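You operate a simulated robot arm through the tools that you are given. There is no shell and no other tool. Be economical: measure what you need, move in short steps, check, and stop when the job is done.

You are at the controls of a simulated two-armed robot. One attempt, no reset.

Task
Pick up the jar from the top of the vice bench with one hand, pass it to the other hand and put it on the shelf under the vice bench. Set down upright: jar.

It is judged by the outcome, as a careful person would: the job done as asked, and still so three seconds after it is handed in. It fails if anything else is knocked over, pushed out of place, dropped, spilled or broken.

Robot
Two 6-joint arms with two-finger parallel grippers on one trunk, on a base that drives. Base frame: it is fixed to the floor where the robot stands at the start and does not move with it; the origin is under the middle of the robot, x ahead of it, y to its left, z up; the surface under the hand at the start is at about z = 0.86. Units: m, degrees, N and s.
The left shoulder is at the start at [-0.077, 0.177, 0.832], the right one opposite. With the tool pointing down near the work surface each hand reaches from about 0.1 to 0.72 m from the robot's upright axis, wherever it stands, measured 20 degrees to its own side. Places, roughly: shelf under the vice bench [0.7, 0.1, 0.3]. Payload 1.57 kg a hand.
The tool frame of a hand sits at the grasp point between the pads (the TCP): z along the fingers, y along the line on which they close. The tips reach 0.03 m beyond it. The gripper opens to 0.08 m. The fingers are 0.017 m wide and 0.012 m thick; the gripper's body (0.04 by 0.082 m) begins 0.08 m behind the TCP.
Orientation is told as [roll, pitch, yaw] about the base's x, y, z axes, in that order, counted from this pose: with the fingers straight down and closing along the base's y, the tool's x points along the base's -x, its y along +y and its z along -z.

Tools
- The arms move only by the tool step_arm. It takes "left_commands", "right_commands" or both (then of equal length, played together; a hand with none holds still); each is a list of rows, each a list of 3 entries, a list of its own where there are three numbers: the finger opening in m, from 0 to 0.08, then the shift along the tool's x, y, z in m, then the turn, a rotation vector about the tool's x, y, z in degrees. In form: [[jaw, [dx, dy, dz], [rx, ry, rz]], ...]. A call has 1 to 10 rows; each row shifts and turns the commanded pose from where the row before left it, along the tool's axes as they then stand. Each row takes 0.2 s and may step no farther than 0.05 m and 8.6 degrees from the row before; otherwise, or with a gripper value out of range, the whole call is refused. Where a pose cannot be reached the arm comes as near as it can. A force on the tool above 40 N (or 10 N above the force at the start of the call, whichever is more), or a blocked arm, ends the call early, and 0.2 s more pass. Each finger travels about 0.072 m/s and halts on what it meets, pressing with about 43 N; the grip force reading is that of the motor and also rises with nothing between the fingers. The clock runs only during rows and for 0.2 s after the last one: add rows that do not move to give the fingers time. It gives the time, the measured TCP pose, the force on the tool (base axes), the opening and the grip force at its end, in the units of the frame above (readings bear some noise), with the torque about the TCP (base axes, N m) and any sound that the robot's microphone picked up, and new pictures: "pictures" is both (left out), scene, wrist or none (wrist: the cameras of the hands that moved).
- Cameras (640 x 400 px; columns grow to the right, rows downward): "scene" is now at [0.0313, 0.0085, 1.5472]; the picture's right is [0.14, -0.99, 0.00], its down [-0.80, -0.11, -0.59] and it looks along [0.58, 0.08, -0.81] (base axes); focal length 253 px, centre (320, 200). "left" rides on the left gripper at [0.072, 0.007, -0.122] in its tool frame; the picture's right is [-0.09, 1.00, 0.00], its down [-0.84, -0.08, -0.54] and it looks along [-0.54, -0.05, 0.84] (tool axes); focal length 238 px, centre (320, 200). "right" rides on the right gripper at [0.072, -0.007, -0.122] in its tool frame; the picture's right is [0.09, 1.00, 0.00], its down [-0.84, 0.08, -0.54] and it looks along [-0.54, 0.05, 0.84] (tool axes); focal length 238 px, centre (320, 200). There is no depth. A picture from a camera that has moved, and an enlarged one, comes with that camera's place and axes in the base frame and with its lens.
- slide_trunk(by): slides the trunk up (or, below 0, down) by that many m; the arms and the scene camera ride with it, the base frame stays. It gives what a move gives, with no picture.
- steer(legs): drives the robot by 1 to 6 legs, each [ahead, left, turn to the left] in m, m and degrees, along the robot's own axes; the way and the turn of a leg run together, so that a leg with both is an arc; at most 1.5 m and 180 degrees a leg. The arms and the cameras ride along, it lands a little off, and it stops where it bumps. It gives what a move gives, and a new picture of the scene camera.
- pan_tilt(pan, tilt): turns the head with the scene camera to pan (to the left, within 143 degrees either way) and tilt (down, from -29 to 69), counted from straight ahead of the robot. It gives what a move gives, and a new picture of the scene camera.
- close_up(camera, box): a new picture of the part [left, top, right, bottom] of that camera's present view, enlarged. No time passes.
- finish_job(): hands the job in; it is judged then, once.

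Go step by step. Nothing tells you exact positions but the pictures and the camera data: compare them with the known pose of the tool, close in by small moves and look again before you grip or let go. The budget is 120 turns and 260 pictures, counting those below and the enlarged ones. Unless the task says otherwise, let go and move clear before handing in, and close with one line.

The tools are called after "Emit:" as name(argument=value, ...) on one line, values as JSON. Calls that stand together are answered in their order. step_arm: Moves the arms, as the interface text tells. Its arguments: {"type":"object","properties":{"left_commands":{"type":"array","items":{"type":"array"}},"right_commands":{"type":"array","items":{"type":"array"}},"pictures":{"type":"string","enum":["both","scene","wrist","none"]}},"required":[]} The other tools are called the same way: slide_trunk (by) slides the trunk up or down; steer (legs) drives the base; pan_tilt (pan, tilt) turns the head that bears the scene camera; close_up (camera, box) takes an enlarged picture of a part of a camera's view; finish_job () hands the job in.

At the start:

```text
time_s: 0.0
left_tool_pos: [0.3591, 0.2927, 1.1142]
left_tool_rot: [-0.1, 0.1, 0.0]
left_wrist_force: [-0.2, 0.1, 0.2]
left_wrist_torque: [0.0, 0.06, -0.03]
left_width: 0.0798
left_finger_force: 0.1
right_tool_pos: [0.412, -0.0339, 1.1452]
right_tool_rot: [-0.1, 0.0, 0.0]
right_wrist_force: [-0.2, 0.6, 1.0]
right_wrist_torque: [0.03, 0.0, 0.0]
right_width: 0.0799
right_finger_force: 0.0
trunk travel left (down, up): [-0.275, 0.053]
robot x, y, heading: [-0.0017, -0.0011, -0.2]
head pan, tilt: [8.0, 54.2]
```

scene: 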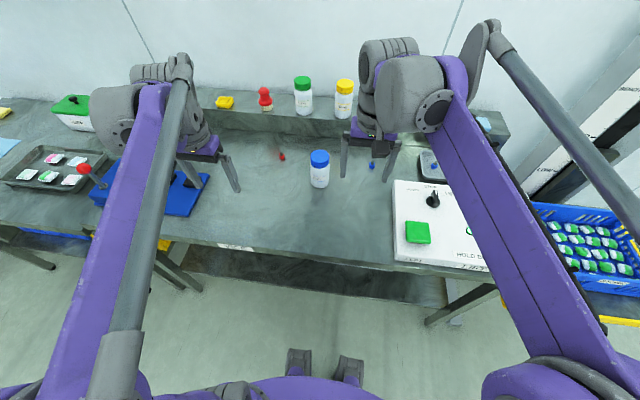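
right: 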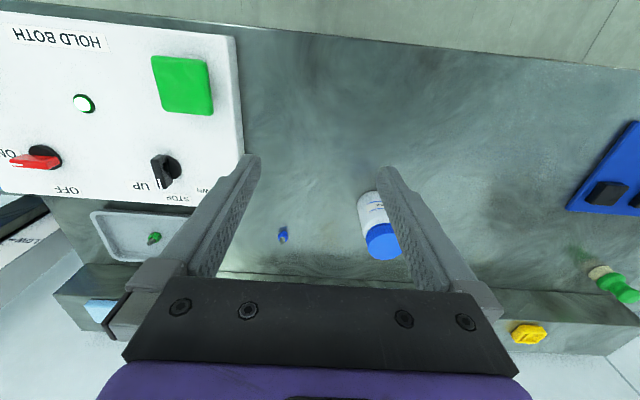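
left: 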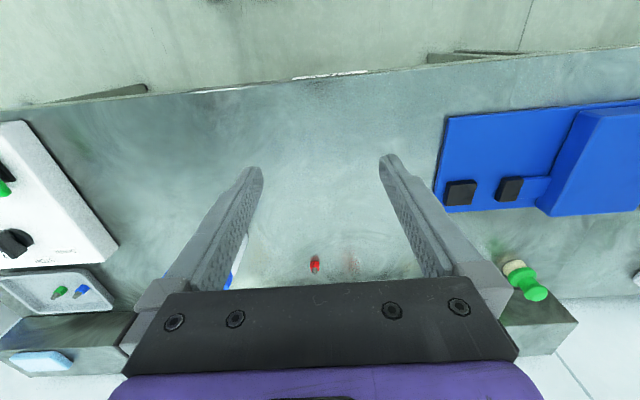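

The blue-lidded jar stands on the bench top at roughly (0.59, 0.085), and the shelf is below the bench. I'll look closer at both before I move.

Emit:
close_up(camera="scene", box=[220, 60, 440, 200])

Emit:
close_up(camera="scene", box=[140, 220, 500, 400])

```text
2.86 times, centred on (330, 130) of scene
camera zoom: at [0.0313, 0.0085, 1.5472], right [0.14, -0.99, 0.0], down [-0.8, -0.11, -0.59], along [0.58, 0.08, -0.81], focal length 722 px, centre (291, 400)
```

zoom: 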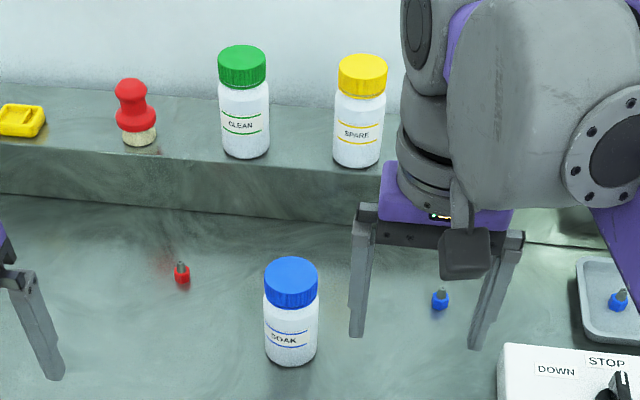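

```text
1.78 times, centred on (320, 310) of scene
camera zoom: at [0.0313, 0.0085, 1.5472], right [0.14, -0.99, 0.0], down [-0.8, -0.11, -0.59], along [0.58, 0.08, -0.81], focal length 449 px, centre (320, 4)
```

zoom: 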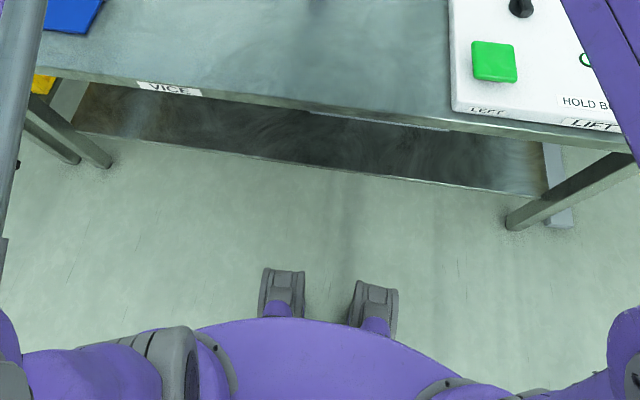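

The SOAK jar with the blue lid is the one on the bench top, at about (0.60, 0.087), 6.4 cm wide and about 13 cm tall. The right hand will take it by the lid from above, and the left hand will take the body at a slant. First I move the right hand over it, staying high.

Emit:
step_arm(right_commands=[[0.08, [-0.03, 0.02, 0], [0, 0, 0]], [0.08, [-0.03, 0.02, 0], [0, 0, 0]], [0.08, [-0.03, 0.02, 0], [0, 0, 0]], [0.08, [-0.03, 0.02, 0], [0, 0, 0]], [0.08, [-0.03, 0.02, 0], [0, 0, 0]], [0.08, [-0.03, 0.02, 0], [0, 0, 0]], [0.08, [0, 0, 0], [0, 0, 0]]])

```text
time_s: 1.6
left_tool_pos: [0.3599, 0.2923, 1.1146]
left_tool_rot: [-0.1, 0.0, 0.0]
left_wrist_force: [0.5, 1.3, -0.1]
left_wrist_torque: [0.04, 0.03, -0.04]
left_width: 0.0802
left_finger_force: 0.0
right_tool_pos: [0.5472, 0.0639, 1.127]
right_tool_rot: [-0.1, 0.1, -0.1]
right_wrist_force: [-0.4, -0.2, -0.2]
right_wrist_torque: [0.0, -0.02, -0.01]
right_width: 0.0802
right_finger_force: 0.1
right hand out of reach, approached as far as the arm can: row 5, 6
trunk travel left (down, up): [-0.275, 0.053]
robot x, y, heading: [-0.0003, -0.0006, 0.2]
head pan, tilt: [8.0, 54.2]
camera scene: at [0.031, 0.0083, 1.5472], right [0.14, -0.99, 0.0], down [-0.8, -0.11, -0.59], along [0.58, 0.08, -0.81], focal length 253 px, centre (320, 200)
camera right: at [0.474, 0.0578, 1.2498], right [-0.09, 1.0, 0.0], down [0.84, 0.08, 0.54], along [0.54, 0.05, -0.84], focal length 238 px, centre (320, 200)
```

scene: 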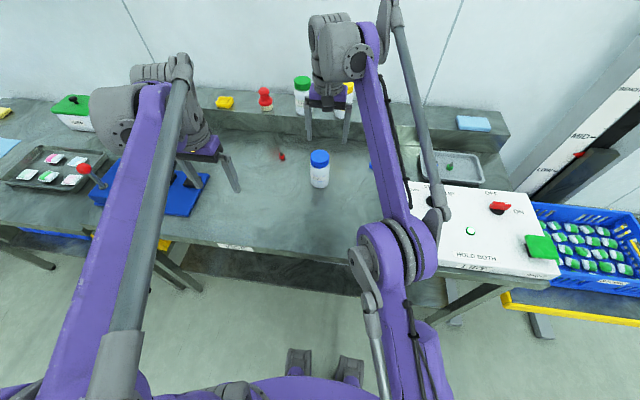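
right: 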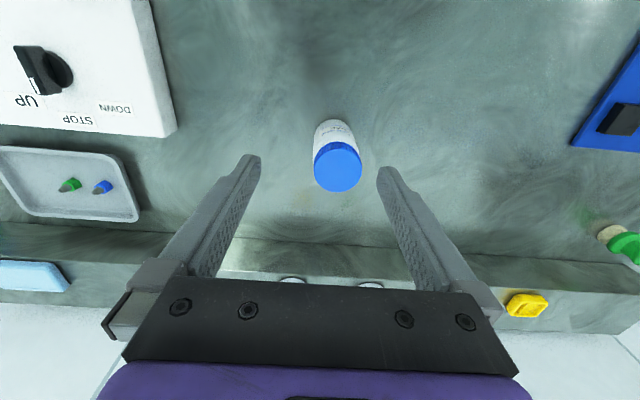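

The wrist camera puts the jar at about (0.593, 0.089), with its top near z 0.99. The arm is at its reach limit at this height, so I'll go a bit lower, where reach is longer, and then centre over the jar.

Emit:
step_arm(right_commands=[[0.08, [0, 0.01, 0.035], [0, 0, 0]], [0.08, [0, 0.01, 0.035], [0, 0, 0]], [0.08, [0, 0, 0], [0, 0, 0]]], pictures="wrist")

```text
time_s: 2.4
left_tool_pos: [0.3594, 0.2944, 1.1143]
left_tool_rot: [-0.1, 0.1, 0.1]
left_wrist_force: [0.3, -0.1, -0.3]
left_wrist_torque: [0.0, 0.0, -0.01]
left_width: 0.0801
left_finger_force: 0.0
right_tool_pos: [0.5456, 0.0873, 1.0566]
right_tool_rot: [-0.1, 0.0, 0.0]
right_wrist_force: [0.8, -0.5, 0.1]
right_wrist_torque: [0.01, 0.0, 0.0]
right_width: 0.0798
right_finger_force: 0.1
trunk travel left (down, up): [-0.275, 0.053]
robot x, y, heading: [-0.0017, -0.0011, 0.1]
head pan, tilt: [8.0, 54.2]
camera right: at [0.4747, 0.0803, 1.1797], right [-0.09, 1.0, 0.0], down [0.84, 0.08, 0.54], along [0.54, 0.05, -0.84], focal length 238 px, centre (320, 200)
```

right: 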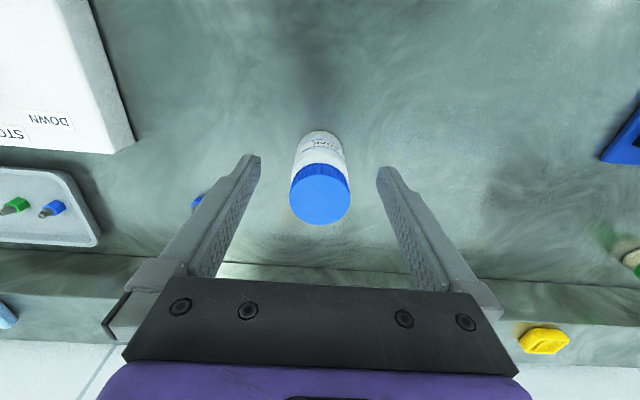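

The lid centre checks out at (0.592, 0.091). I centre over it at this height.

Emit:
step_arm(right_commands=[[0.08, [-0.024, 0.002, 0.0], [0, 0, 0]], [0.08, [-0.023, 0.002, 0.0], [0, 0, 0]], [0.08, [0, 0, 0], [0, 0, 0]]])

```text
time_s: 3.2
left_tool_pos: [0.36, 0.2928, 1.1148]
left_tool_rot: [0.0, -0.1, -0.1]
left_wrist_force: [0.7, -0.4, -0.1]
left_wrist_torque: [0.0, 0.02, 0.0]
left_width: 0.0801
left_finger_force: 0.1
right_tool_pos: [0.5849, 0.0846, 1.0514]
right_tool_rot: [0.0, 0.1, 0.0]
right_wrist_force: [0.0, 0.3, 0.0]
right_wrist_torque: [0.01, 0.0, 0.0]
right_width: 0.0801
right_finger_force: 0.1
right hand out of reach, approached as far as the arm can: row 2
trunk travel left (down, up): [-0.275, 0.053]
robot x, y, heading: [0.0002, -0.0016, -0.3]
head pan, tilt: [8.0, 54.2]
camera scene: at [0.0309, 0.0085, 1.5472], right [0.14, -0.99, 0.0], down [-0.8, -0.11, -0.59], along [0.58, 0.08, -0.81], focal length 253 px, centre (320, 200)
camera right: at [0.5124, 0.079, 1.1745], right [-0.09, 1.0, 0.0], down [0.84, 0.08, 0.54], along [0.54, 0.05, -0.84], focal length 238 px, centre (320, 200)
```

scene: 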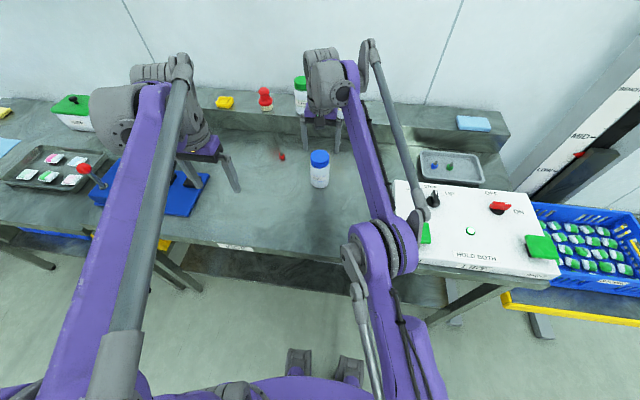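
right: 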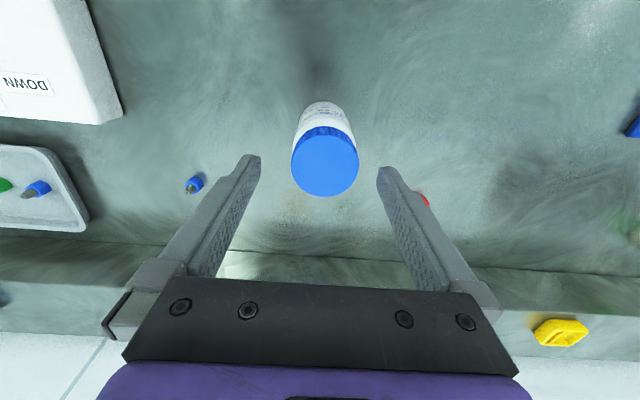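

The hand is 1 cm short in x and 6 mm in y. I go down slightly, where reach improves, and correct both.

Emit:
step_arm(right_commands=[[0.08, [0.0, 0.006, 0.015], [0, 0, 0]], [0.08, [-0.009, 0.0, 0.01], [0, 0, 0]], [0.08, [0, 0, 0], [0, 0, 0]]], pictures="wrist")

```text
time_s: 4.0
left_tool_pos: [0.3598, 0.2937, 1.1139]
left_tool_rot: [0.0, 0.0, 0.0]
left_wrist_force: [-0.3, 0.3, 0.6]
left_wrist_torque: [-0.02, 0.0, 0.02]
left_width: 0.0799
left_finger_force: 0.1
right_tool_pos: [0.5935, 0.0917, 1.0257]
right_tool_rot: [0.0, 0.0, 0.0]
right_wrist_force: [0.5, 0.0, 0.1]
right_wrist_torque: [0.01, 0.02, 0.04]
right_width: 0.08
right_finger_force: 0.0
trunk travel left (down, up): [-0.275, 0.053]
robot x, y, heading: [0.001, 0.003, 0.3]
head pan, tilt: [8.0, 54.2]
camera right: at [0.5221, 0.0852, 1.1493], right [-0.09, 1.0, 0.0], down [0.84, 0.08, 0.54], along [0.54, 0.05, -0.84], focal length 238 px, centre (320, 200)
```

right: 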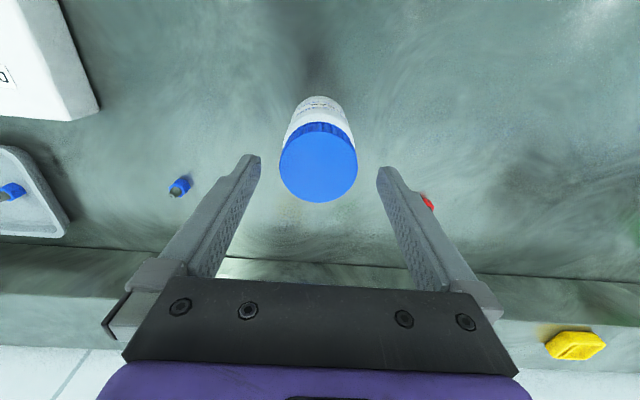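

The hand is centred over the lid. I go down so the pads straddle the lid, and check.

Emit:
step_arm(right_commands=[[0.08, [0.0, -0.001, 0.02], [0, 0, 0]], [0.08, [0, 0.0, 0.02], [0, 0, 0]], [0.08, [0, 0.0, 0.017], [0, 0, 0]], [0.08, [0, 0, 0], [0, 0, 0]]])

```text
time_s: 5.0
left_tool_pos: [0.3598, 0.2928, 1.1146]
left_tool_rot: [0.1, 0.1, 0.0]
left_wrist_force: [-0.4, 0.3, 0.1]
left_wrist_torque: [0.02, 0.01, -0.01]
left_width: 0.0803
left_finger_force: 0.0
right_tool_pos: [0.5942, 0.0881, 0.9693]
right_tool_rot: [0.0, 0.0, 0.0]
right_wrist_force: [0.0, 0.4, 0.1]
right_wrist_torque: [0.02, 0.01, 0.02]
right_width: 0.08
right_finger_force: 0.0
trunk travel left (down, up): [-0.275, 0.053]
robot x, y, heading: [-0.0011, -0.0029, 0.0]
head pan, tilt: [8.0, 54.2]
camera scene: at [0.0312, 0.0085, 1.5472], right [0.14, -0.99, 0.0], down [-0.8, -0.11, -0.59], along [0.58, 0.08, -0.81], focal length 253 px, centre (320, 200)
camera right: at [0.5214, 0.0821, 1.0925], right [-0.09, 1.0, 0.0], down [0.84, 0.08, 0.54], along [0.54, 0.05, -0.84], focal length 238 px, centre (320, 200)
```

scene: 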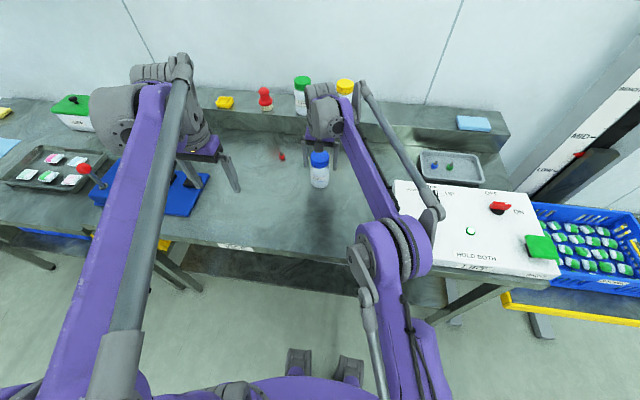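
right: 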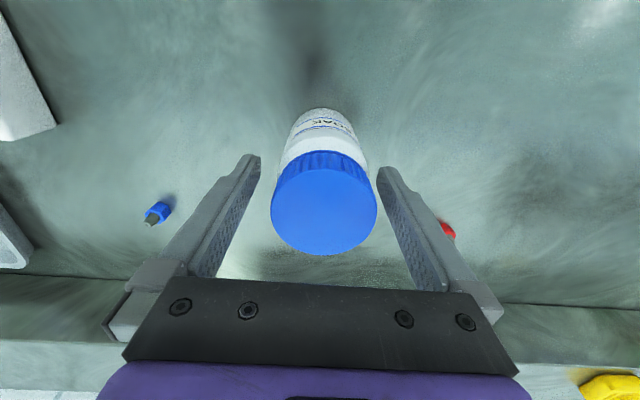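

Emit:
close_up(camera="scene", box=[270, 110, 370, 200])

```text
4.44 times, centred on (320, 155) of scene
camera zoom: at [0.0312, 0.0085, 1.5472], right [0.14, -0.99, 0.0], down [-0.8, -0.11, -0.59], along [0.58, 0.08, -0.81], focal length 1123 px, centre (320, 400)
```

zoom: 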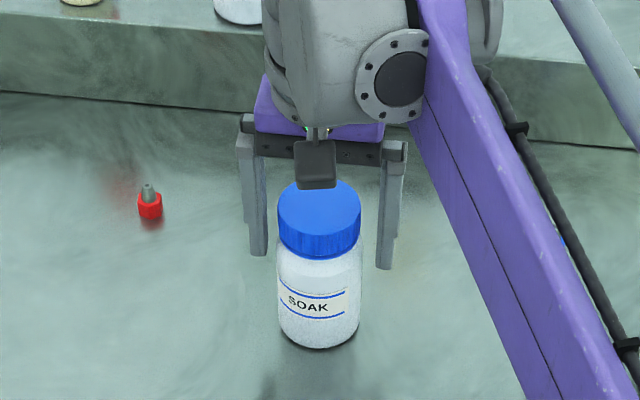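

The fingers straddle the lid nicely. I close, then lift 1 cm to check the grip.

Emit:
step_arm(right_commands=[[0.07, [0.002, 0.002, 0], [0, 0, 0]], [0.06, [0, 0, 0], [0, 0, 0]], [0.045, [0, 0, 0], [0, 0, 0]], [0.04, [0, 0, 0], [0, 0, 0]], [0.04, [0, 0, 0], [0, 0, 0]], [0.04, [0, 0, -0.01], [0, 0, 0]], [0.04, [0, 0, -0.01], [0, 0, 0]]])

```text
time_s: 6.6
left_tool_pos: [0.3603, 0.2934, 1.1138]
left_tool_rot: [0.0, 0.1, 0.0]
left_wrist_force: [-1.3, 0.8, 0.2]
left_wrist_torque: [-0.01, -0.02, 0.03]
left_width: 0.0802
left_finger_force: 0.0
right_tool_pos: [0.5941, 0.0903, 0.9899]
right_tool_rot: [0.0, 0.0, 0.0]
right_wrist_force: [-0.5, -0.1, -1.4]
right_wrist_torque: [-0.01, -0.01, -0.02]
right_width: 0.0612
right_finger_force: 43.3
trunk travel left (down, up): [-0.275, 0.053]
robot x, y, heading: [0.002, 0.0017, -0.1]
head pan, tilt: [8.0, 54.2]
camera scene: at [0.0313, 0.0085, 1.5472], right [0.14, -0.99, 0.0], down [-0.8, -0.11, -0.59], along [0.58, 0.08, -0.81], focal length 253 px, centre (320, 200)
camera right: at [0.5209, 0.0836, 1.1131], right [-0.09, 1.0, 0.0], down [0.84, 0.08, 0.54], along [0.54, 0.05, -0.84], focal length 238 px, centre (320, 200)
```

scene: 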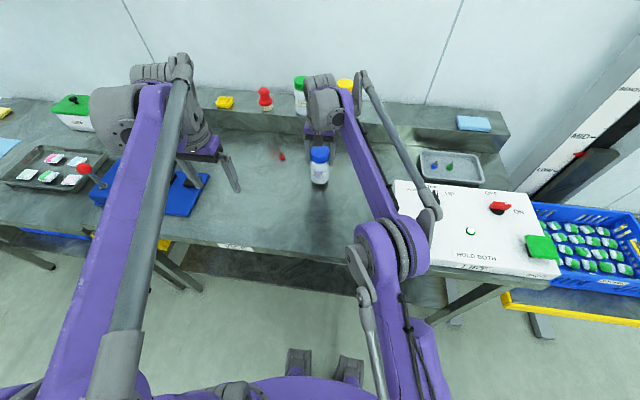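
right: 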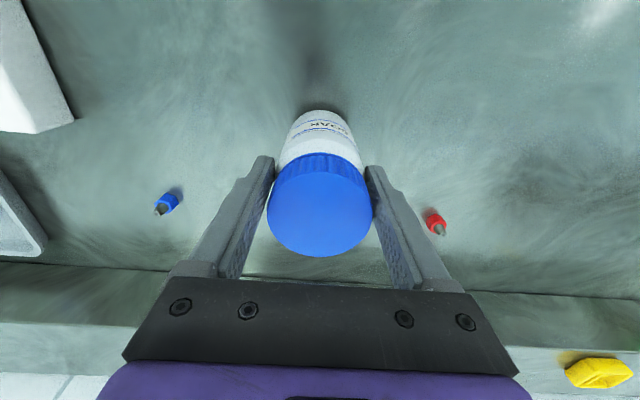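

The jar is firmly held at 0.061 m and lifted. I bring it up and back to a hand-over spot in front of the robot, while the left hand starts yawing in to come at it from the left.

Emit:
step_arm(right_commands=[[0.04, [0, 0, -0.03], [0, 0, 0]], [0.04, [0.01, 0, -0.03], [0, 0, 0]], [0.04, [0.025, -0.005, -0.03], [0, 0, 0]], [0.04, [0.03, -0.008, -0.03], [0, 0, 0]], [0.04, [0.03, -0.008, -0.01], [0, 0, 0]], [0.04, [0.03, -0.008, 0], [0, 0, 0]], [0.04, [0, 0, 0], [0, 0, 0]]], left_commands=[[0.08, [0, 0, 0], [0, 0, 8]], [0.08, [0, 0, 0], [0, 0, 8]], [0.08, [0, 0, 0], [0, 0, 8]], [0.08, [0, 0, 0], [0, 0, 8]], [0.08, [0, 0, 0], [0, 0, 8]], [0.08, [0, 0, 0], [0, -8, 0]], [0.08, [0, 0, 0], [0, -8, 0]]])

```text
time_s: 8.2
left_tool_pos: [0.3602, 0.2937, 1.1138]
left_tool_rot: [0.0, -16.1, -40.0]
left_wrist_force: [-0.7, -0.5, -0.4]
left_wrist_torque: [0.0, 0.02, -0.03]
left_width: 0.0801
left_finger_force: 0.0
right_tool_pos: [0.4675, 0.0618, 1.1203]
right_tool_rot: [0.0, 0.0, 0.0]
right_wrist_force: [-0.4, -0.5, -1.5]
right_wrist_torque: [0.01, 0.03, 0.0]
right_width: 0.0609
right_finger_force: 43.5
trunk travel left (down, up): [-0.275, 0.053]
robot x, y, heading: [0.0001, -0.0017, -0.0]
head pan, tilt: [8.0, 54.2]
camera scene: at [0.0318, 0.0088, 1.5472], right [0.14, -0.99, 0.0], down [-0.8, -0.11, -0.58], along [0.58, 0.08, -0.81], focal length 253 px, centre (320, 200)
camera right: at [0.3954, 0.0562, 1.2443], right [-0.09, 1.0, 0.0], down [0.84, 0.08, 0.54], along [0.54, 0.05, -0.84], focal length 238 px, centre (320, 200)
camera left: at [0.2861, 0.366, 1.2104], right [0.71, 0.71, 0.03], down [0.45, -0.48, 0.75], along [0.54, -0.52, -0.66], focal length 238 px, centre (320, 200)
```

scene: 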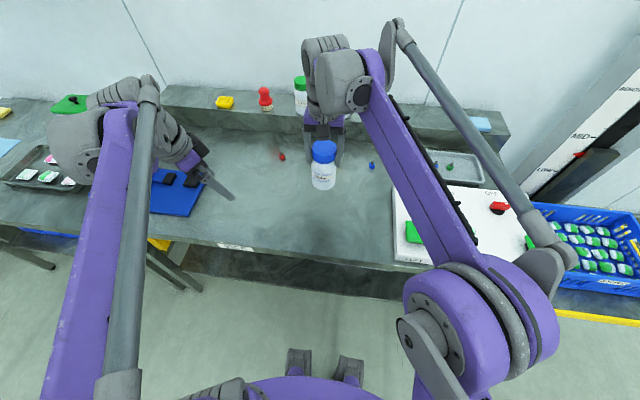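
right: 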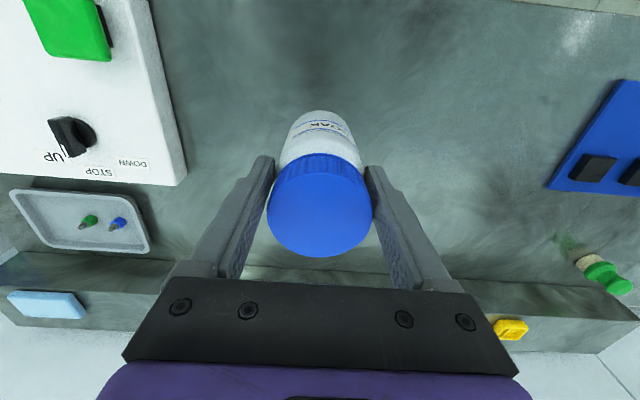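
left: 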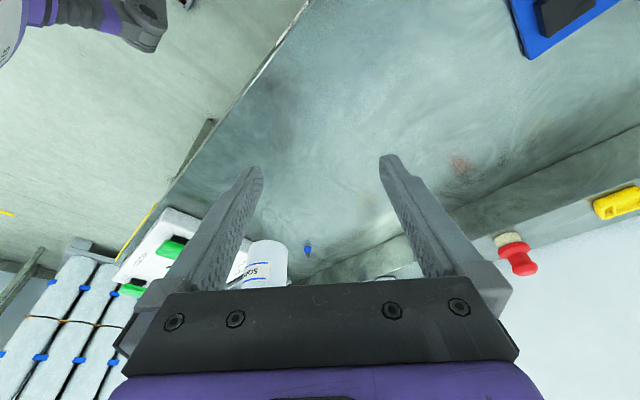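

The jar hangs upright at about (0.467, 0.062) with its base at z ≈ 1.01. I keep pitching the left hand up towards level, in place.

Emit:
step_arm(left_commands=[[0.08, [0, 0, 0], [0, -8, 0]], [0.08, [0, 0, 0], [0, -8, 0]], [0.08, [0, 0, 0], [0, -8, 0]], [0.08, [0, 0, 0], [0, -8, 0]], [0.08, [0, 0, 0], [0, -8, 0]], [0.08, [0, 0, 0], [0, -4, 0]], [0.08, [0, 0, 0], [0, 0, 0]]])

```text
time_s: 9.8
left_tool_pos: [0.3598, 0.295, 1.1142]
left_tool_rot: [-0.1, -60.0, -40.0]
left_wrist_force: [0.4, 0.5, -0.5]
left_wrist_torque: [0.0, -0.01, 0.03]
left_width: 0.0799
left_finger_force: 0.1
right_tool_pos: [0.469, 0.0622, 1.1199]
right_tool_rot: [-0.1, 0.1, 0.0]
right_wrist_force: [-0.1, 0.1, -1.3]
right_wrist_torque: [-0.03, 0.0, 0.01]
right_width: 0.0611
right_finger_force: 42.9
trunk travel left (down, up): [-0.275, 0.053]
robot x, y, heading: [-0.0006, -0.0025, -0.0]
head pan, tilt: [8.0, 54.2]
camera scene: at [0.0313, 0.0084, 1.5472], right [0.14, -0.99, 0.0], down [-0.8, -0.11, -0.59], along [0.58, 0.08, -0.81], focal length 253 px, centre (320, 200)
camera left: at [0.2555, 0.3911, 1.1124], right [0.68, 0.73, 0.08], down [-0.09, -0.03, 1.0], along [0.73, -0.68, 0.05], focal length 238 px, centre (320, 200)
```

scene: 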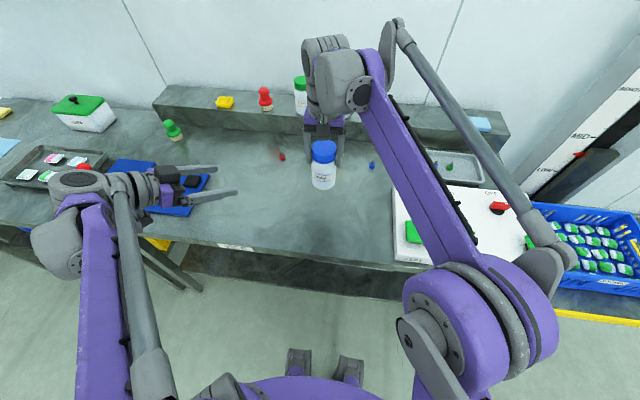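
left: 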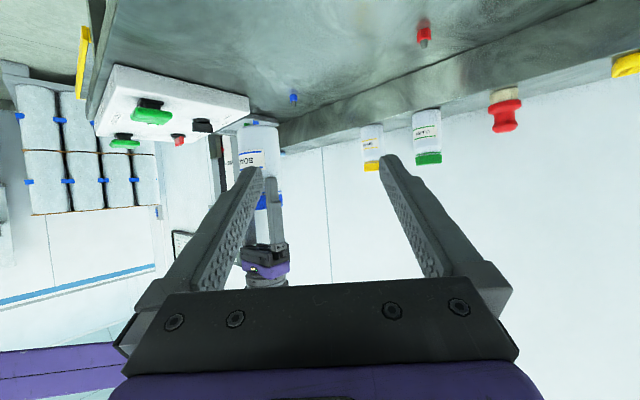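

The left hand is now 30° below level and yawed 40° inwards. I move it to a pre-grasp point 12 cm short of the jar body.

Emit:
step_arm(left_commands=[[0.08, [-0.012, -0.0218, 0.0224], [0, 0, 0]], [0.08, [-0.012, -0.0218, 0.0224], [0, 0, 0]], [0.08, [-0.012, -0.0218, 0.0224], [0, 0, 0]], [0.08, [-0.012, -0.0218, 0.0224], [0, 0, 0]], [0.08, [-0.012, -0.0218, 0.0224], [0, 0, 0]], [0.08, [0, 0, 0], [0, 0, 0]]])

```text
time_s: 11.2
left_tool_pos: [0.3849, 0.1272, 1.1107]
left_tool_rot: [0.0, -60.0, -40.0]
left_wrist_force: [0.6, -0.1, 0.2]
left_wrist_torque: [0.01, -0.01, 0.03]
left_width: 0.08
left_finger_force: 0.1
right_tool_pos: [0.4678, 0.0634, 1.1223]
right_tool_rot: [0.0, -0.1, 0.0]
right_wrist_force: [-0.8, -0.3, -0.9]
right_wrist_torque: [-0.02, 0.0, -0.01]
right_width: 0.0607
right_finger_force: 42.3
trunk travel left (down, up): [-0.275, 0.053]
robot x, y, heading: [0.0016, 0.0021, -0.1]
head pan, tilt: [8.0, 54.2]
camera scene: at [0.0314, 0.0086, 1.5472], right [0.14, -0.99, 0.0], down [-0.8, -0.11, -0.59], along [0.58, 0.08, -0.81], focal length 253 px, centre (320, 200)
camera left: at [0.2816, 0.2242, 1.1078], right [0.68, 0.73, 0.08], down [-0.09, -0.03, 1.0], along [0.73, -0.68, 0.05], focal length 238 px, centre (320, 200)
```

scene: 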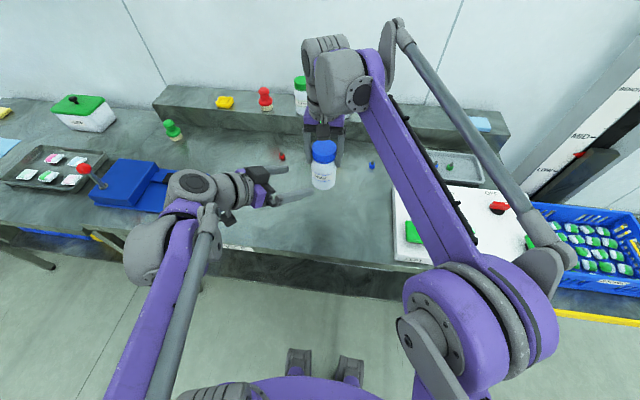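
left: 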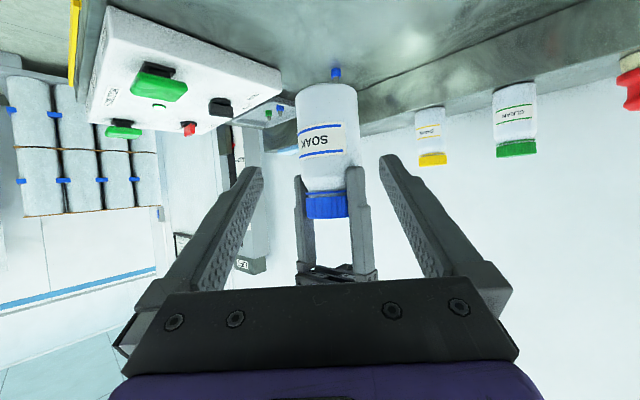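

The jar sits nearly on the left hand's approach line, a few mm towards its +y. I advance 5 cm, correcting sideways, and look again.

Emit:
step_arm(left_commands=[[0.08, [0, 0.003, 0.025], [0, 0, 0]], [0.08, [0, 0.002, 0.025], [0, 0, 0]], [0.08, [0, 0, 0], [0, 0, 0]]])

Emit:
close_up(camera="scene", box=[240, 110, 390, 230])

```text
time_s: 12.0
left_tool_pos: [0.4225, 0.1045, 1.0856]
left_tool_rot: [0.0, -60.0, -40.0]
left_wrist_force: [0.5, -0.1, 0.3]
left_wrist_torque: [0.06, -0.02, -0.01]
left_width: 0.0799
left_finger_force: 0.1
right_tool_pos: [0.4666, 0.0621, 1.1206]
right_tool_rot: [0.1, 0.0, 0.1]
right_wrist_force: [-0.8, 0.2, -1.2]
right_wrist_torque: [-0.01, 0.05, 0.01]
right_width: 0.0608
right_finger_force: 42.9
trunk travel left (down, up): [-0.275, 0.053]
robot x, y, heading: [-0.0036, -0.0014, -0.3]
head pan, tilt: [8.0, 54.2]
camera scene: at [0.0308, 0.0085, 1.5472], right [0.14, -0.99, 0.0], down [-0.8, -0.11, -0.59], along [0.58, 0.08, -0.81], focal length 253 px, centre (320, 200)
camera left: at [0.3182, 0.2015, 1.0831], right [0.68, 0.73, 0.08], down [-0.09, -0.03, 1.0], along [0.73, -0.68, 0.05], focal length 238 px, centre (320, 200)
```

scene: 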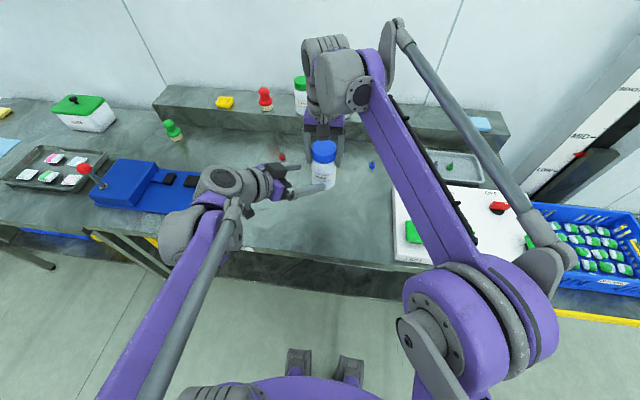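
left: 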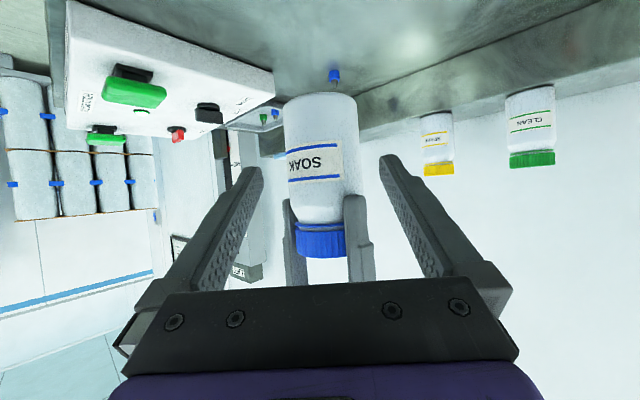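

```text
3.33 times, centred on (315, 170) of scene
camera zoom: at [0.0308, 0.0085, 1.5472], right [0.14, -0.99, 0.0], down [-0.8, -0.11, -0.59], along [0.58, 0.08, -0.81], focal length 842 px, centre (337, 300)
```

zoom: 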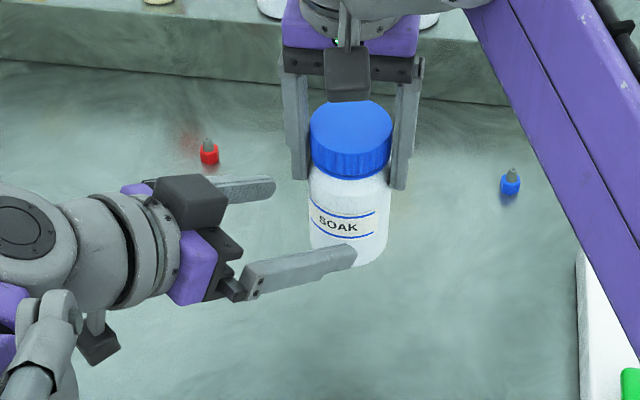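

The jar body is centred between the left fingers. I advance 4.5 cm more and check.

Emit:
step_arm(left_commands=[[0.08, [0, 0, 0.02], [0, 0, 0]], [0.08, [0, 0, 0.02], [0, 0, 0]], [0.08, [0, 0, 0.005], [0, 0, 0]], [0.08, [0, 0, 0], [0, 0, 0]]], pictures="wrist")

Emit:
close_up(camera="scene", box=[240, 110, 390, 230])

```text
time_s: 13.0
left_tool_pos: [0.4532, 0.0806, 1.062]
left_tool_rot: [0.1, -60.0, -40.0]
left_wrist_force: [-0.1, -0.2, 0.2]
left_wrist_torque: [0.0, -0.01, 0.01]
left_width: 0.0799
left_finger_force: 0.1
right_tool_pos: [0.4676, 0.062, 1.1209]
right_tool_rot: [0.0, 0.0, 0.0]
right_wrist_force: [-1.2, 0.4, -1.3]
right_wrist_torque: [-0.02, 0.02, -0.02]
right_width: 0.0607
right_finger_force: 42.9
trunk travel left (down, up): [-0.275, 0.053]
robot x, y, heading: [-0.0008, -0.0033, 0.1]
head pan, tilt: [8.0, 54.2]
camera left: at [0.3484, 0.1766, 1.0607], right [0.68, 0.73, 0.08], down [-0.09, -0.03, 1.0], along [0.73, -0.68, 0.05], focal length 238 px, centre (320, 200)
```

left: 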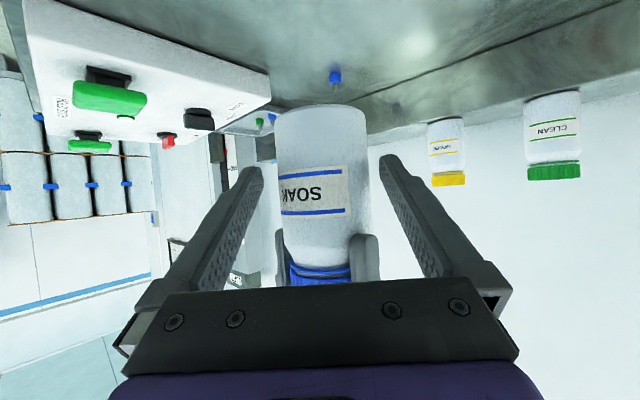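

```text
3.33 times, centred on (315, 170) of scene
camera zoom: at [0.0314, 0.0085, 1.5472], right [0.14, -0.99, 0.0], down [-0.8, -0.11, -0.59], along [0.58, 0.08, -0.81], focal length 842 px, centre (337, 300)
```

zoom: 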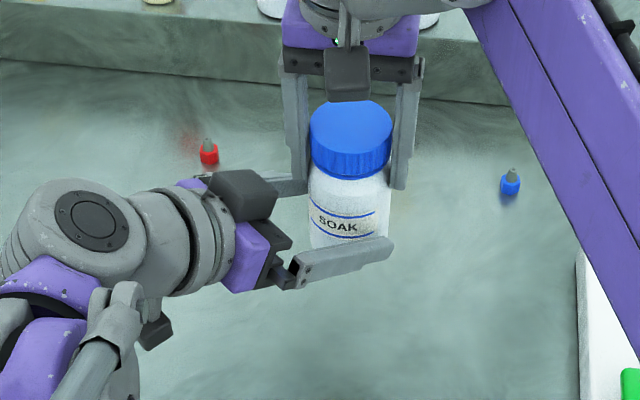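

It is well straddled. I advance the last 2.4 cm and close the left hand on the body.

Emit:
step_arm(left_commands=[[0.08, [0, 0.001, 0.012], [0, 0, 0]], [0.08, [0, 0, 0.012], [0, 0, 0]], [0.08, [0, 0, 0], [0, 0, 0]], [0.068, [0, 0, 0], [0, 0, 0]], [0.055, [0, 0, 0], [0, 0, 0]], [0.045, [0, 0, 0], [0, 0, 0]], [0.04, [0, 0, 0], [0, 0, 0]], [0.04, [0, 0, 0], [0, 0, 0]]], pictures="wrist")

Emit:
close_up(camera="scene", box=[240, 110, 390, 230])

```text
time_s: 14.8
left_tool_pos: [0.4705, 0.0673, 1.0509]
left_tool_rot: [0.2, -60.0, -40.0]
left_wrist_force: [11.7, 5.7, -3.1]
left_wrist_torque: [0.16, 0.34, 0.19]
left_width: 0.0608
left_finger_force: 42.9
right_tool_pos: [0.4666, 0.0612, 1.1201]
right_tool_rot: [0.0, 0.1, -0.1]
right_wrist_force: [-12.3, -5.0, 2.8]
right_wrist_torque: [-0.49, 0.5, -0.1]
right_width: 0.0605
right_finger_force: 42.6
trunk travel left (down, up): [-0.275, 0.053]
robot x, y, heading: [-0.0002, 0.0024, 0.1]
head pan, tilt: [8.0, 54.2]
camera left: at [0.3653, 0.1638, 1.0489], right [0.67, 0.73, 0.08], down [-0.09, -0.03, 1.0], along [0.73, -0.68, 0.05], focal length 238 px, centre (320, 200)
```

left: 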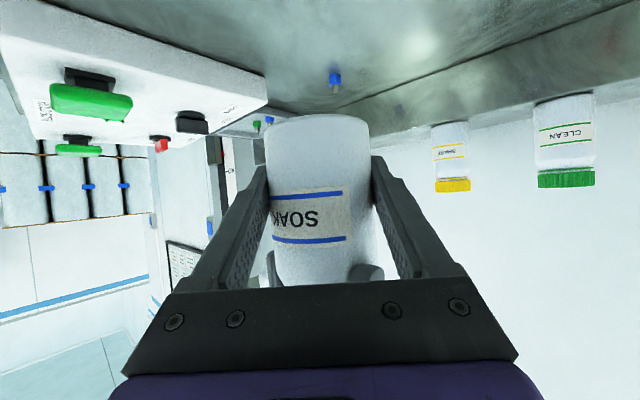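

```text
3.33 times, centred on (315, 170) of scene
camera zoom: at [0.0313, 0.0085, 1.5472], right [0.14, -0.99, 0.0], down [-0.8, -0.11, -0.59], along [0.58, 0.08, -0.81], focal length 842 px, centre (337, 300)
```

zoom: 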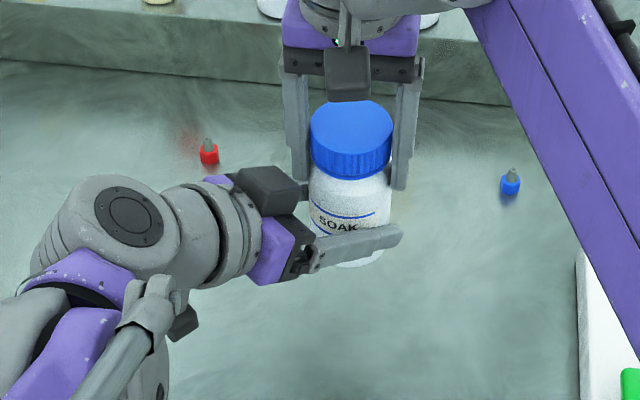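

Both hands hold the jar with a slight strain. I relax it by shifting the left hand 3 mm and then open the right hand.

Emit:
step_arm(left_commands=[[0.04, [0, 0.003, 0], [0, 0, 0]], [0.04, [0, 0, 0], [0, 0, 0]], [0.04, [0, 0, 0], [0, 0, 0]], [0.04, [0, 0, 0], [0, 0, 0]], [0.04, [0, 0, 0], [0, 0, 0]]], right_commands=[[0.04, [0, 0, 0], [0, 0, 0]], [0.04, [0, 0, 0], [0, 0, 0]], [0.07, [0, 0, 0], [0, 0, 0]], [0.08, [0, 0, 0], [0, 0, 0]], [0.08, [0, 0, 0], [0, 0, 0]]])

Emit:
close_up(camera="scene", box=[240, 110, 390, 230])

```text
time_s: 16.0
left_tool_pos: [0.471, 0.0688, 1.052]
left_tool_rot: [0.0, -60.0, -40.0]
left_wrist_force: [0.1, -0.2, 0.2]
left_wrist_torque: [-0.01, 0.03, 0.0]
left_width: 0.0608
left_finger_force: 43.1
right_tool_pos: [0.4681, 0.0616, 1.1209]
right_tool_rot: [-0.1, 0.1, 0.0]
right_wrist_force: [0.7, -0.1, 0.3]
right_wrist_torque: [-0.01, -0.02, 0.02]
right_width: 0.0801
right_finger_force: 0.1
trunk travel left (down, up): [-0.275, 0.053]
robot x, y, heading: [-0.0004, -0.0003, -0.2]
head pan, tilt: [8.0, 54.2]
camera scene: at [0.0313, 0.0085, 1.5472], right [0.14, -0.99, 0.0], down [-0.8, -0.11, -0.59], along [0.58, 0.08, -0.81], focal length 253 px, centre (320, 200)
camera right: at [0.3954, 0.056, 1.2443], right [-0.09, 1.0, 0.0], down [0.84, 0.08, 0.54], along [0.54, 0.05, -0.84], focal length 238 px, centre (320, 200)
camera left: at [0.3672, 0.1657, 1.049], right [0.68, 0.73, 0.08], down [-0.09, -0.03, 1.0], along [0.73, -0.68, 0.05], focal length 238 px, centre (320, 200)
```

scene: 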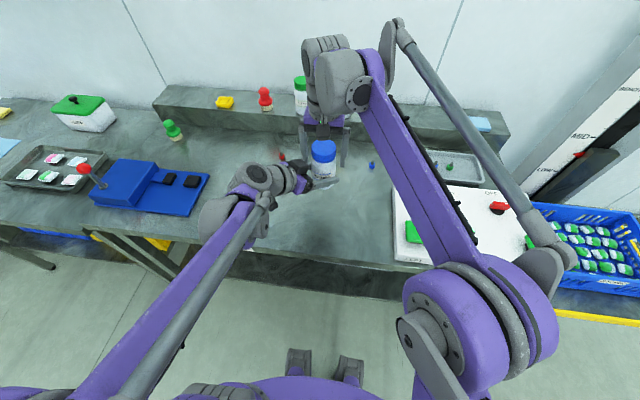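
right: 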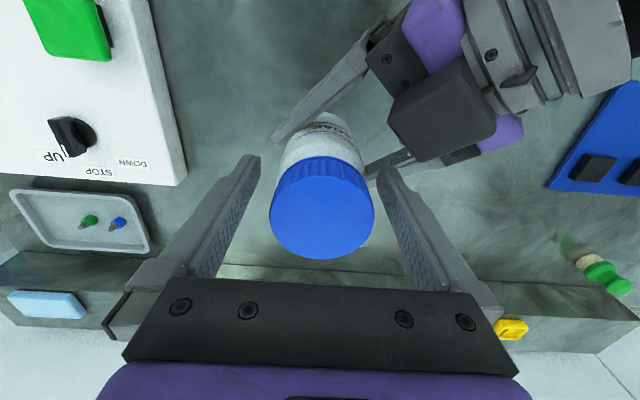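
left: 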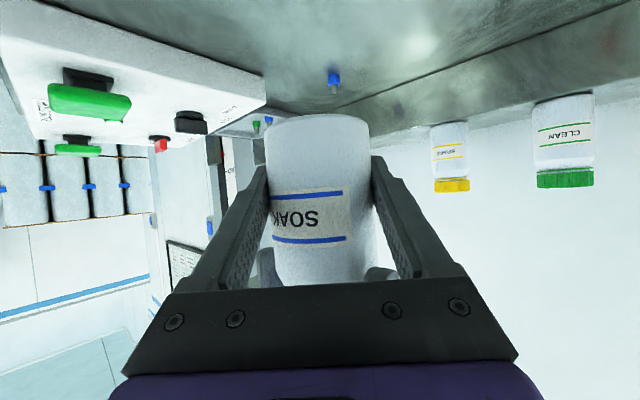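

```text
3.33 times, centred on (315, 170) of scene
camera zoom: at [0.0313, 0.0085, 1.5472], right [0.14, -0.99, 0.0], down [-0.8, -0.11, -0.59], along [0.58, 0.08, -0.81], focal length 842 px, centre (337, 300)
```

zoom: 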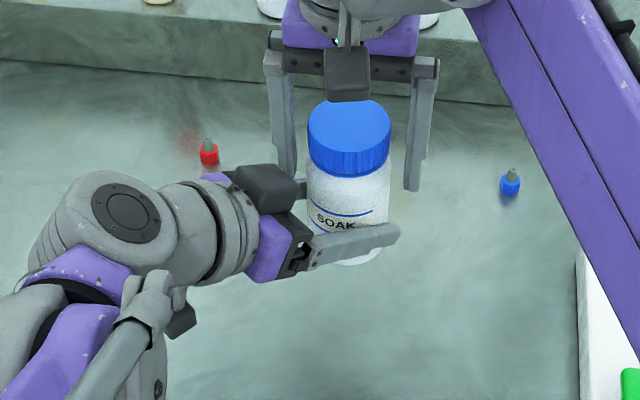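

The left hand alone holds the jar upright. I raise the right hand off the lid and move it away to the right.

Emit:
step_arm(right_commands=[[0.08, [0, 0, -0.02], [0, 0, 0]], [0.08, [0, 0, -0.02], [0, 0, 0]], [0.08, [0, 0, -0.03], [0, 0, 0]], [0.08, [0.0, -0.03, -0.01], [0, 0, 0]], [0.08, [0.01, -0.045, 0], [0, 0, 0]], [0.08, [0.02, -0.045, 0], [0, 0, 0]], [0.08, [0.02, -0.045, 0], [0, 0, 0]], [0.08, [0.02, -0.045, 0], [0, 0, 0]], [0.08, [0.02, -0.045, 0], [0, 0, 0]], [0.08, [0.02, 0, 0], [0, 0, 0]]], pictures="scene")

```text
time_s: 18.2
left_tool_pos: [0.4717, 0.0697, 1.0518]
left_tool_rot: [0.1, -59.9, -40.0]
left_wrist_force: [-0.6, -0.1, -0.4]
left_wrist_torque: [0.0, 0.01, -0.03]
left_width: 0.0608
left_finger_force: 43.7
right_tool_pos: [0.3572, -0.1941, 1.1952]
right_tool_rot: [0.0, 0.0, 0.0]
right_wrist_force: [0.3, -0.3, -0.2]
right_wrist_torque: [-0.02, 0.02, 0.03]
right_width: 0.0799
right_finger_force: 0.1
trunk travel left (down, up): [-0.275, 0.053]
robot x, y, heading: [-0.0016, 0.0004, 0.3]
head pan, tilt: [8.0, 54.2]
camera scene: at [0.0306, 0.0091, 1.5472], right [0.14, -0.99, 0.0], down [-0.8, -0.11, -0.59], along [0.58, 0.08, -0.81], focal length 253 px, centre (320, 200)
```

scene: 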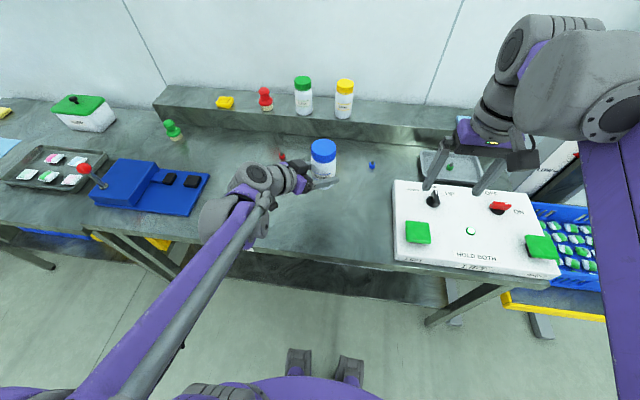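

The left hand has the jar and the right hand is clear. Before I lower the trunk I must back off the bench, so I look behind first.

Emit:
pan_tilt(pan=143, tilt=40)

Emit:
pan_tilt(pan=-143, tilt=40)

```text
time_s: 20.4
left_tool_pos: [0.4728, 0.0702, 1.052]
left_tool_rot: [0.0, -60.0, -40.0]
left_wrist_force: [0.7, -0.2, -0.1]
left_wrist_torque: [-0.02, 0.0, 0.02]
left_width: 0.0602
left_finger_force: 42.6
right_tool_pos: [0.3576, -0.1937, 1.1958]
right_tool_rot: [-0.1, 0.0, 0.0]
right_wrist_force: [0.2, 0.9, -0.6]
right_wrist_torque: [0.02, 0.0, 0.02]
right_width: 0.08
right_finger_force: 0.2
trunk travel left (down, up): [-0.275, 0.053]
robot x, y, heading: [-0.0008, 0.0016, -0.2]
head pan, tilt: [143.0, 40.0]
camera scene: at [-0.1088, 0.0495, 1.5668], right [0.6, 0.8, 0.0], down [0.51, -0.39, -0.77], along [-0.61, 0.46, -0.64], focal length 253 px, centre (320, 200)
```

scene: 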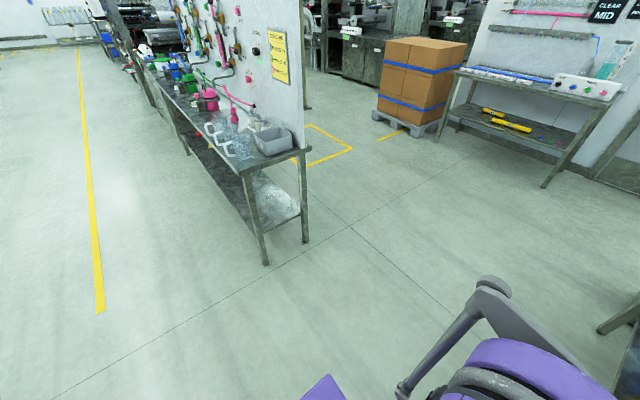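

```text
time_s: 24.3
left_tool_pos: [0.4717, 0.0693, 1.0517]
left_tool_rot: [-0.1, -60.0, -39.9]
left_wrist_force: [0.1, -0.3, -0.7]
left_wrist_torque: [-0.01, 0.0, 0.0]
left_width: 0.0584
left_finger_force: 42.9
right_tool_pos: [0.3596, -0.1934, 1.1965]
right_tool_rot: [0.0, -0.1, 0.0]
right_wrist_force: [-0.1, 0.1, -0.1]
right_wrist_torque: [0.05, 0.03, -0.01]
right_width: 0.0797
right_finger_force: 0.1
trunk travel left (down, up): [-0.275, 0.053]
robot x, y, heading: [-0.0022, -0.004, -0.2]
head pan, tilt: [-143.0, 40.0]
camera scene: at [-0.1088, -0.0529, 1.5669], right [-0.6, 0.8, 0.0], down [0.51, 0.39, -0.77], along [-0.61, -0.46, -0.64], focal length 253 px, centre (320, 200)
```

scene: 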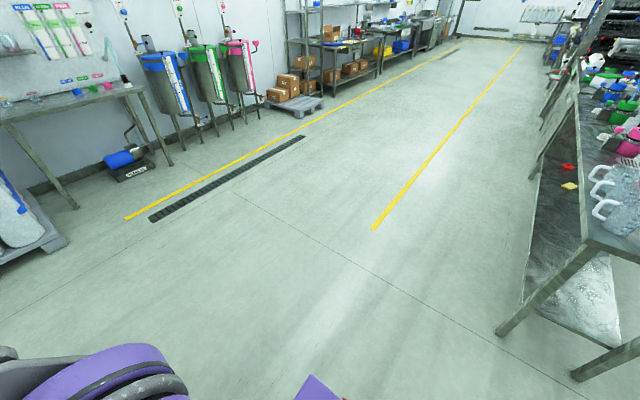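

The floor behind is free for the half metre I need. The left grip reading crept from 0.061 to 0.058, so I check the jar before moving.

Emit:
close_up(camera="left", box=[120, 60, 520, 310])

Emit:
pan_tilt(pan=8, tilt=54.2)

Emit:
close_up(camera="scene", box=[240, 110, 390, 230])

```text
1.60 times, centred on (320, 185) of left
camera zoom: at [0.3672, 0.1657, 1.049], right [0.68, 0.73, 0.08], down [-0.09, -0.03, 1.0], along [0.73, -0.68, 0.05], focal length 381 px, centre (320, 224)
```

zoom: 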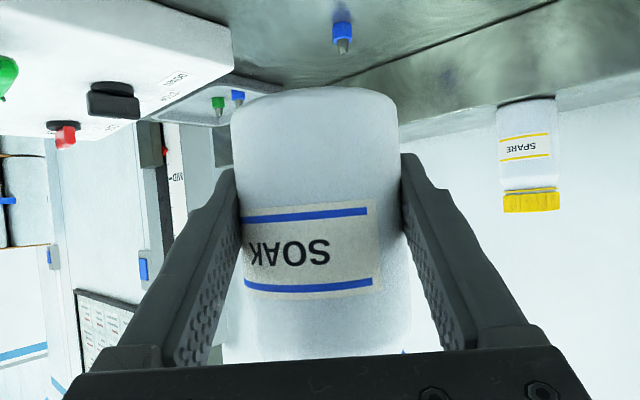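

```text
time_s: 26.7
left_tool_pos: [0.4729, 0.0688, 1.0517]
left_tool_rot: [-0.1, -60.0, -40.0]
left_wrist_force: [-0.1, 0.8, 1.0]
left_wrist_torque: [-0.03, 0.0, 0.01]
left_width: 0.0585
left_finger_force: 43.1
right_tool_pos: [0.3591, -0.1936, 1.1956]
right_tool_rot: [0.0, 0.0, 0.1]
right_wrist_force: [-0.7, 1.0, 0.8]
right_wrist_torque: [0.0, 0.0, 0.02]
right_width: 0.0799
right_finger_force: 0.1
trunk travel left (down, up): [-0.275, 0.053]
robot x, y, heading: [0.0001, -0.0007, -0.1]
head pan, tilt: [8.0, 54.2]
camera scene: at [0.0313, 0.0084, 1.5472], right [0.14, -0.99, 0.0], down [-0.8, -0.11, -0.58], along [0.58, 0.08, -0.81], focal length 253 px, centre (320, 200)
```

scene: 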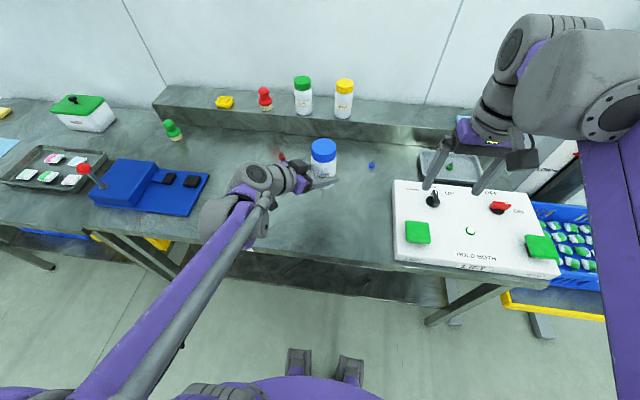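

```text
3.33 times, centred on (315, 170) of scene
camera zoom: at [0.0313, 0.0084, 1.5472], right [0.14, -0.99, 0.0], down [-0.8, -0.11, -0.58], along [0.58, 0.08, -0.81], focal length 842 px, centre (337, 300)
```

zoom: 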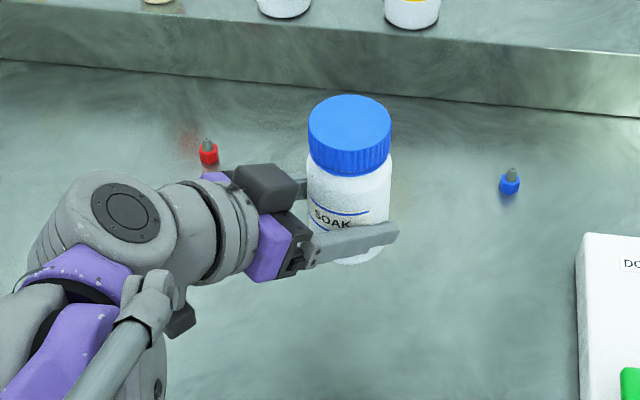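

The jar is still upright; it only turned slightly in the grip and has settled at 0.0585. I back away from the bench.

Emit:
steer(legs=[[-0.5, 0, 0]])

```text
time_s: 29.6
left_tool_pos: [-0.0207, 0.0674, 1.051]
left_tool_rot: [0.0, -60.0, -40.5]
left_wrist_force: [0.2, -0.2, 0.2]
left_wrist_torque: [-0.03, 0.03, 0.02]
left_width: 0.0586
left_finger_force: 43.1
right_tool_pos: [-0.1351, -0.1938, 1.195]
right_tool_rot: [0.1, 0.0, -0.3]
right_wrist_force: [-0.6, -0.1, -0.4]
right_wrist_torque: [0.01, -0.01, -0.01]
right_width: 0.08
right_finger_force: 0.0
trunk travel left (down, up): [-0.275, 0.053]
robot x, y, heading: [-0.4931, 0.0002, -0.3]
head pan, tilt: [8.0, 54.2]
camera scene: at [-0.4612, 0.0099, 1.5472], right [0.13, -0.99, 0.0], down [-0.8, -0.11, -0.58], along [0.58, 0.08, -0.81], focal length 253 px, centre (320, 200)
```

scene: 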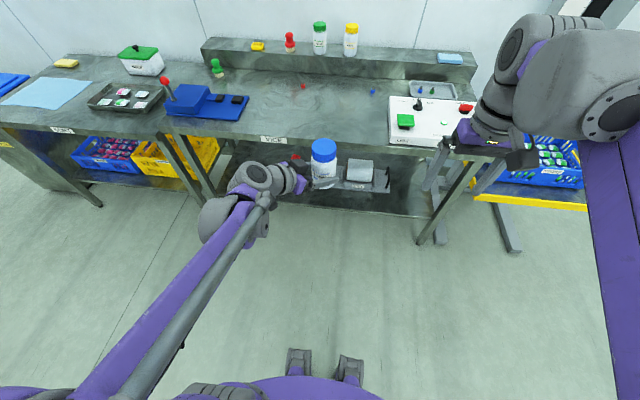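

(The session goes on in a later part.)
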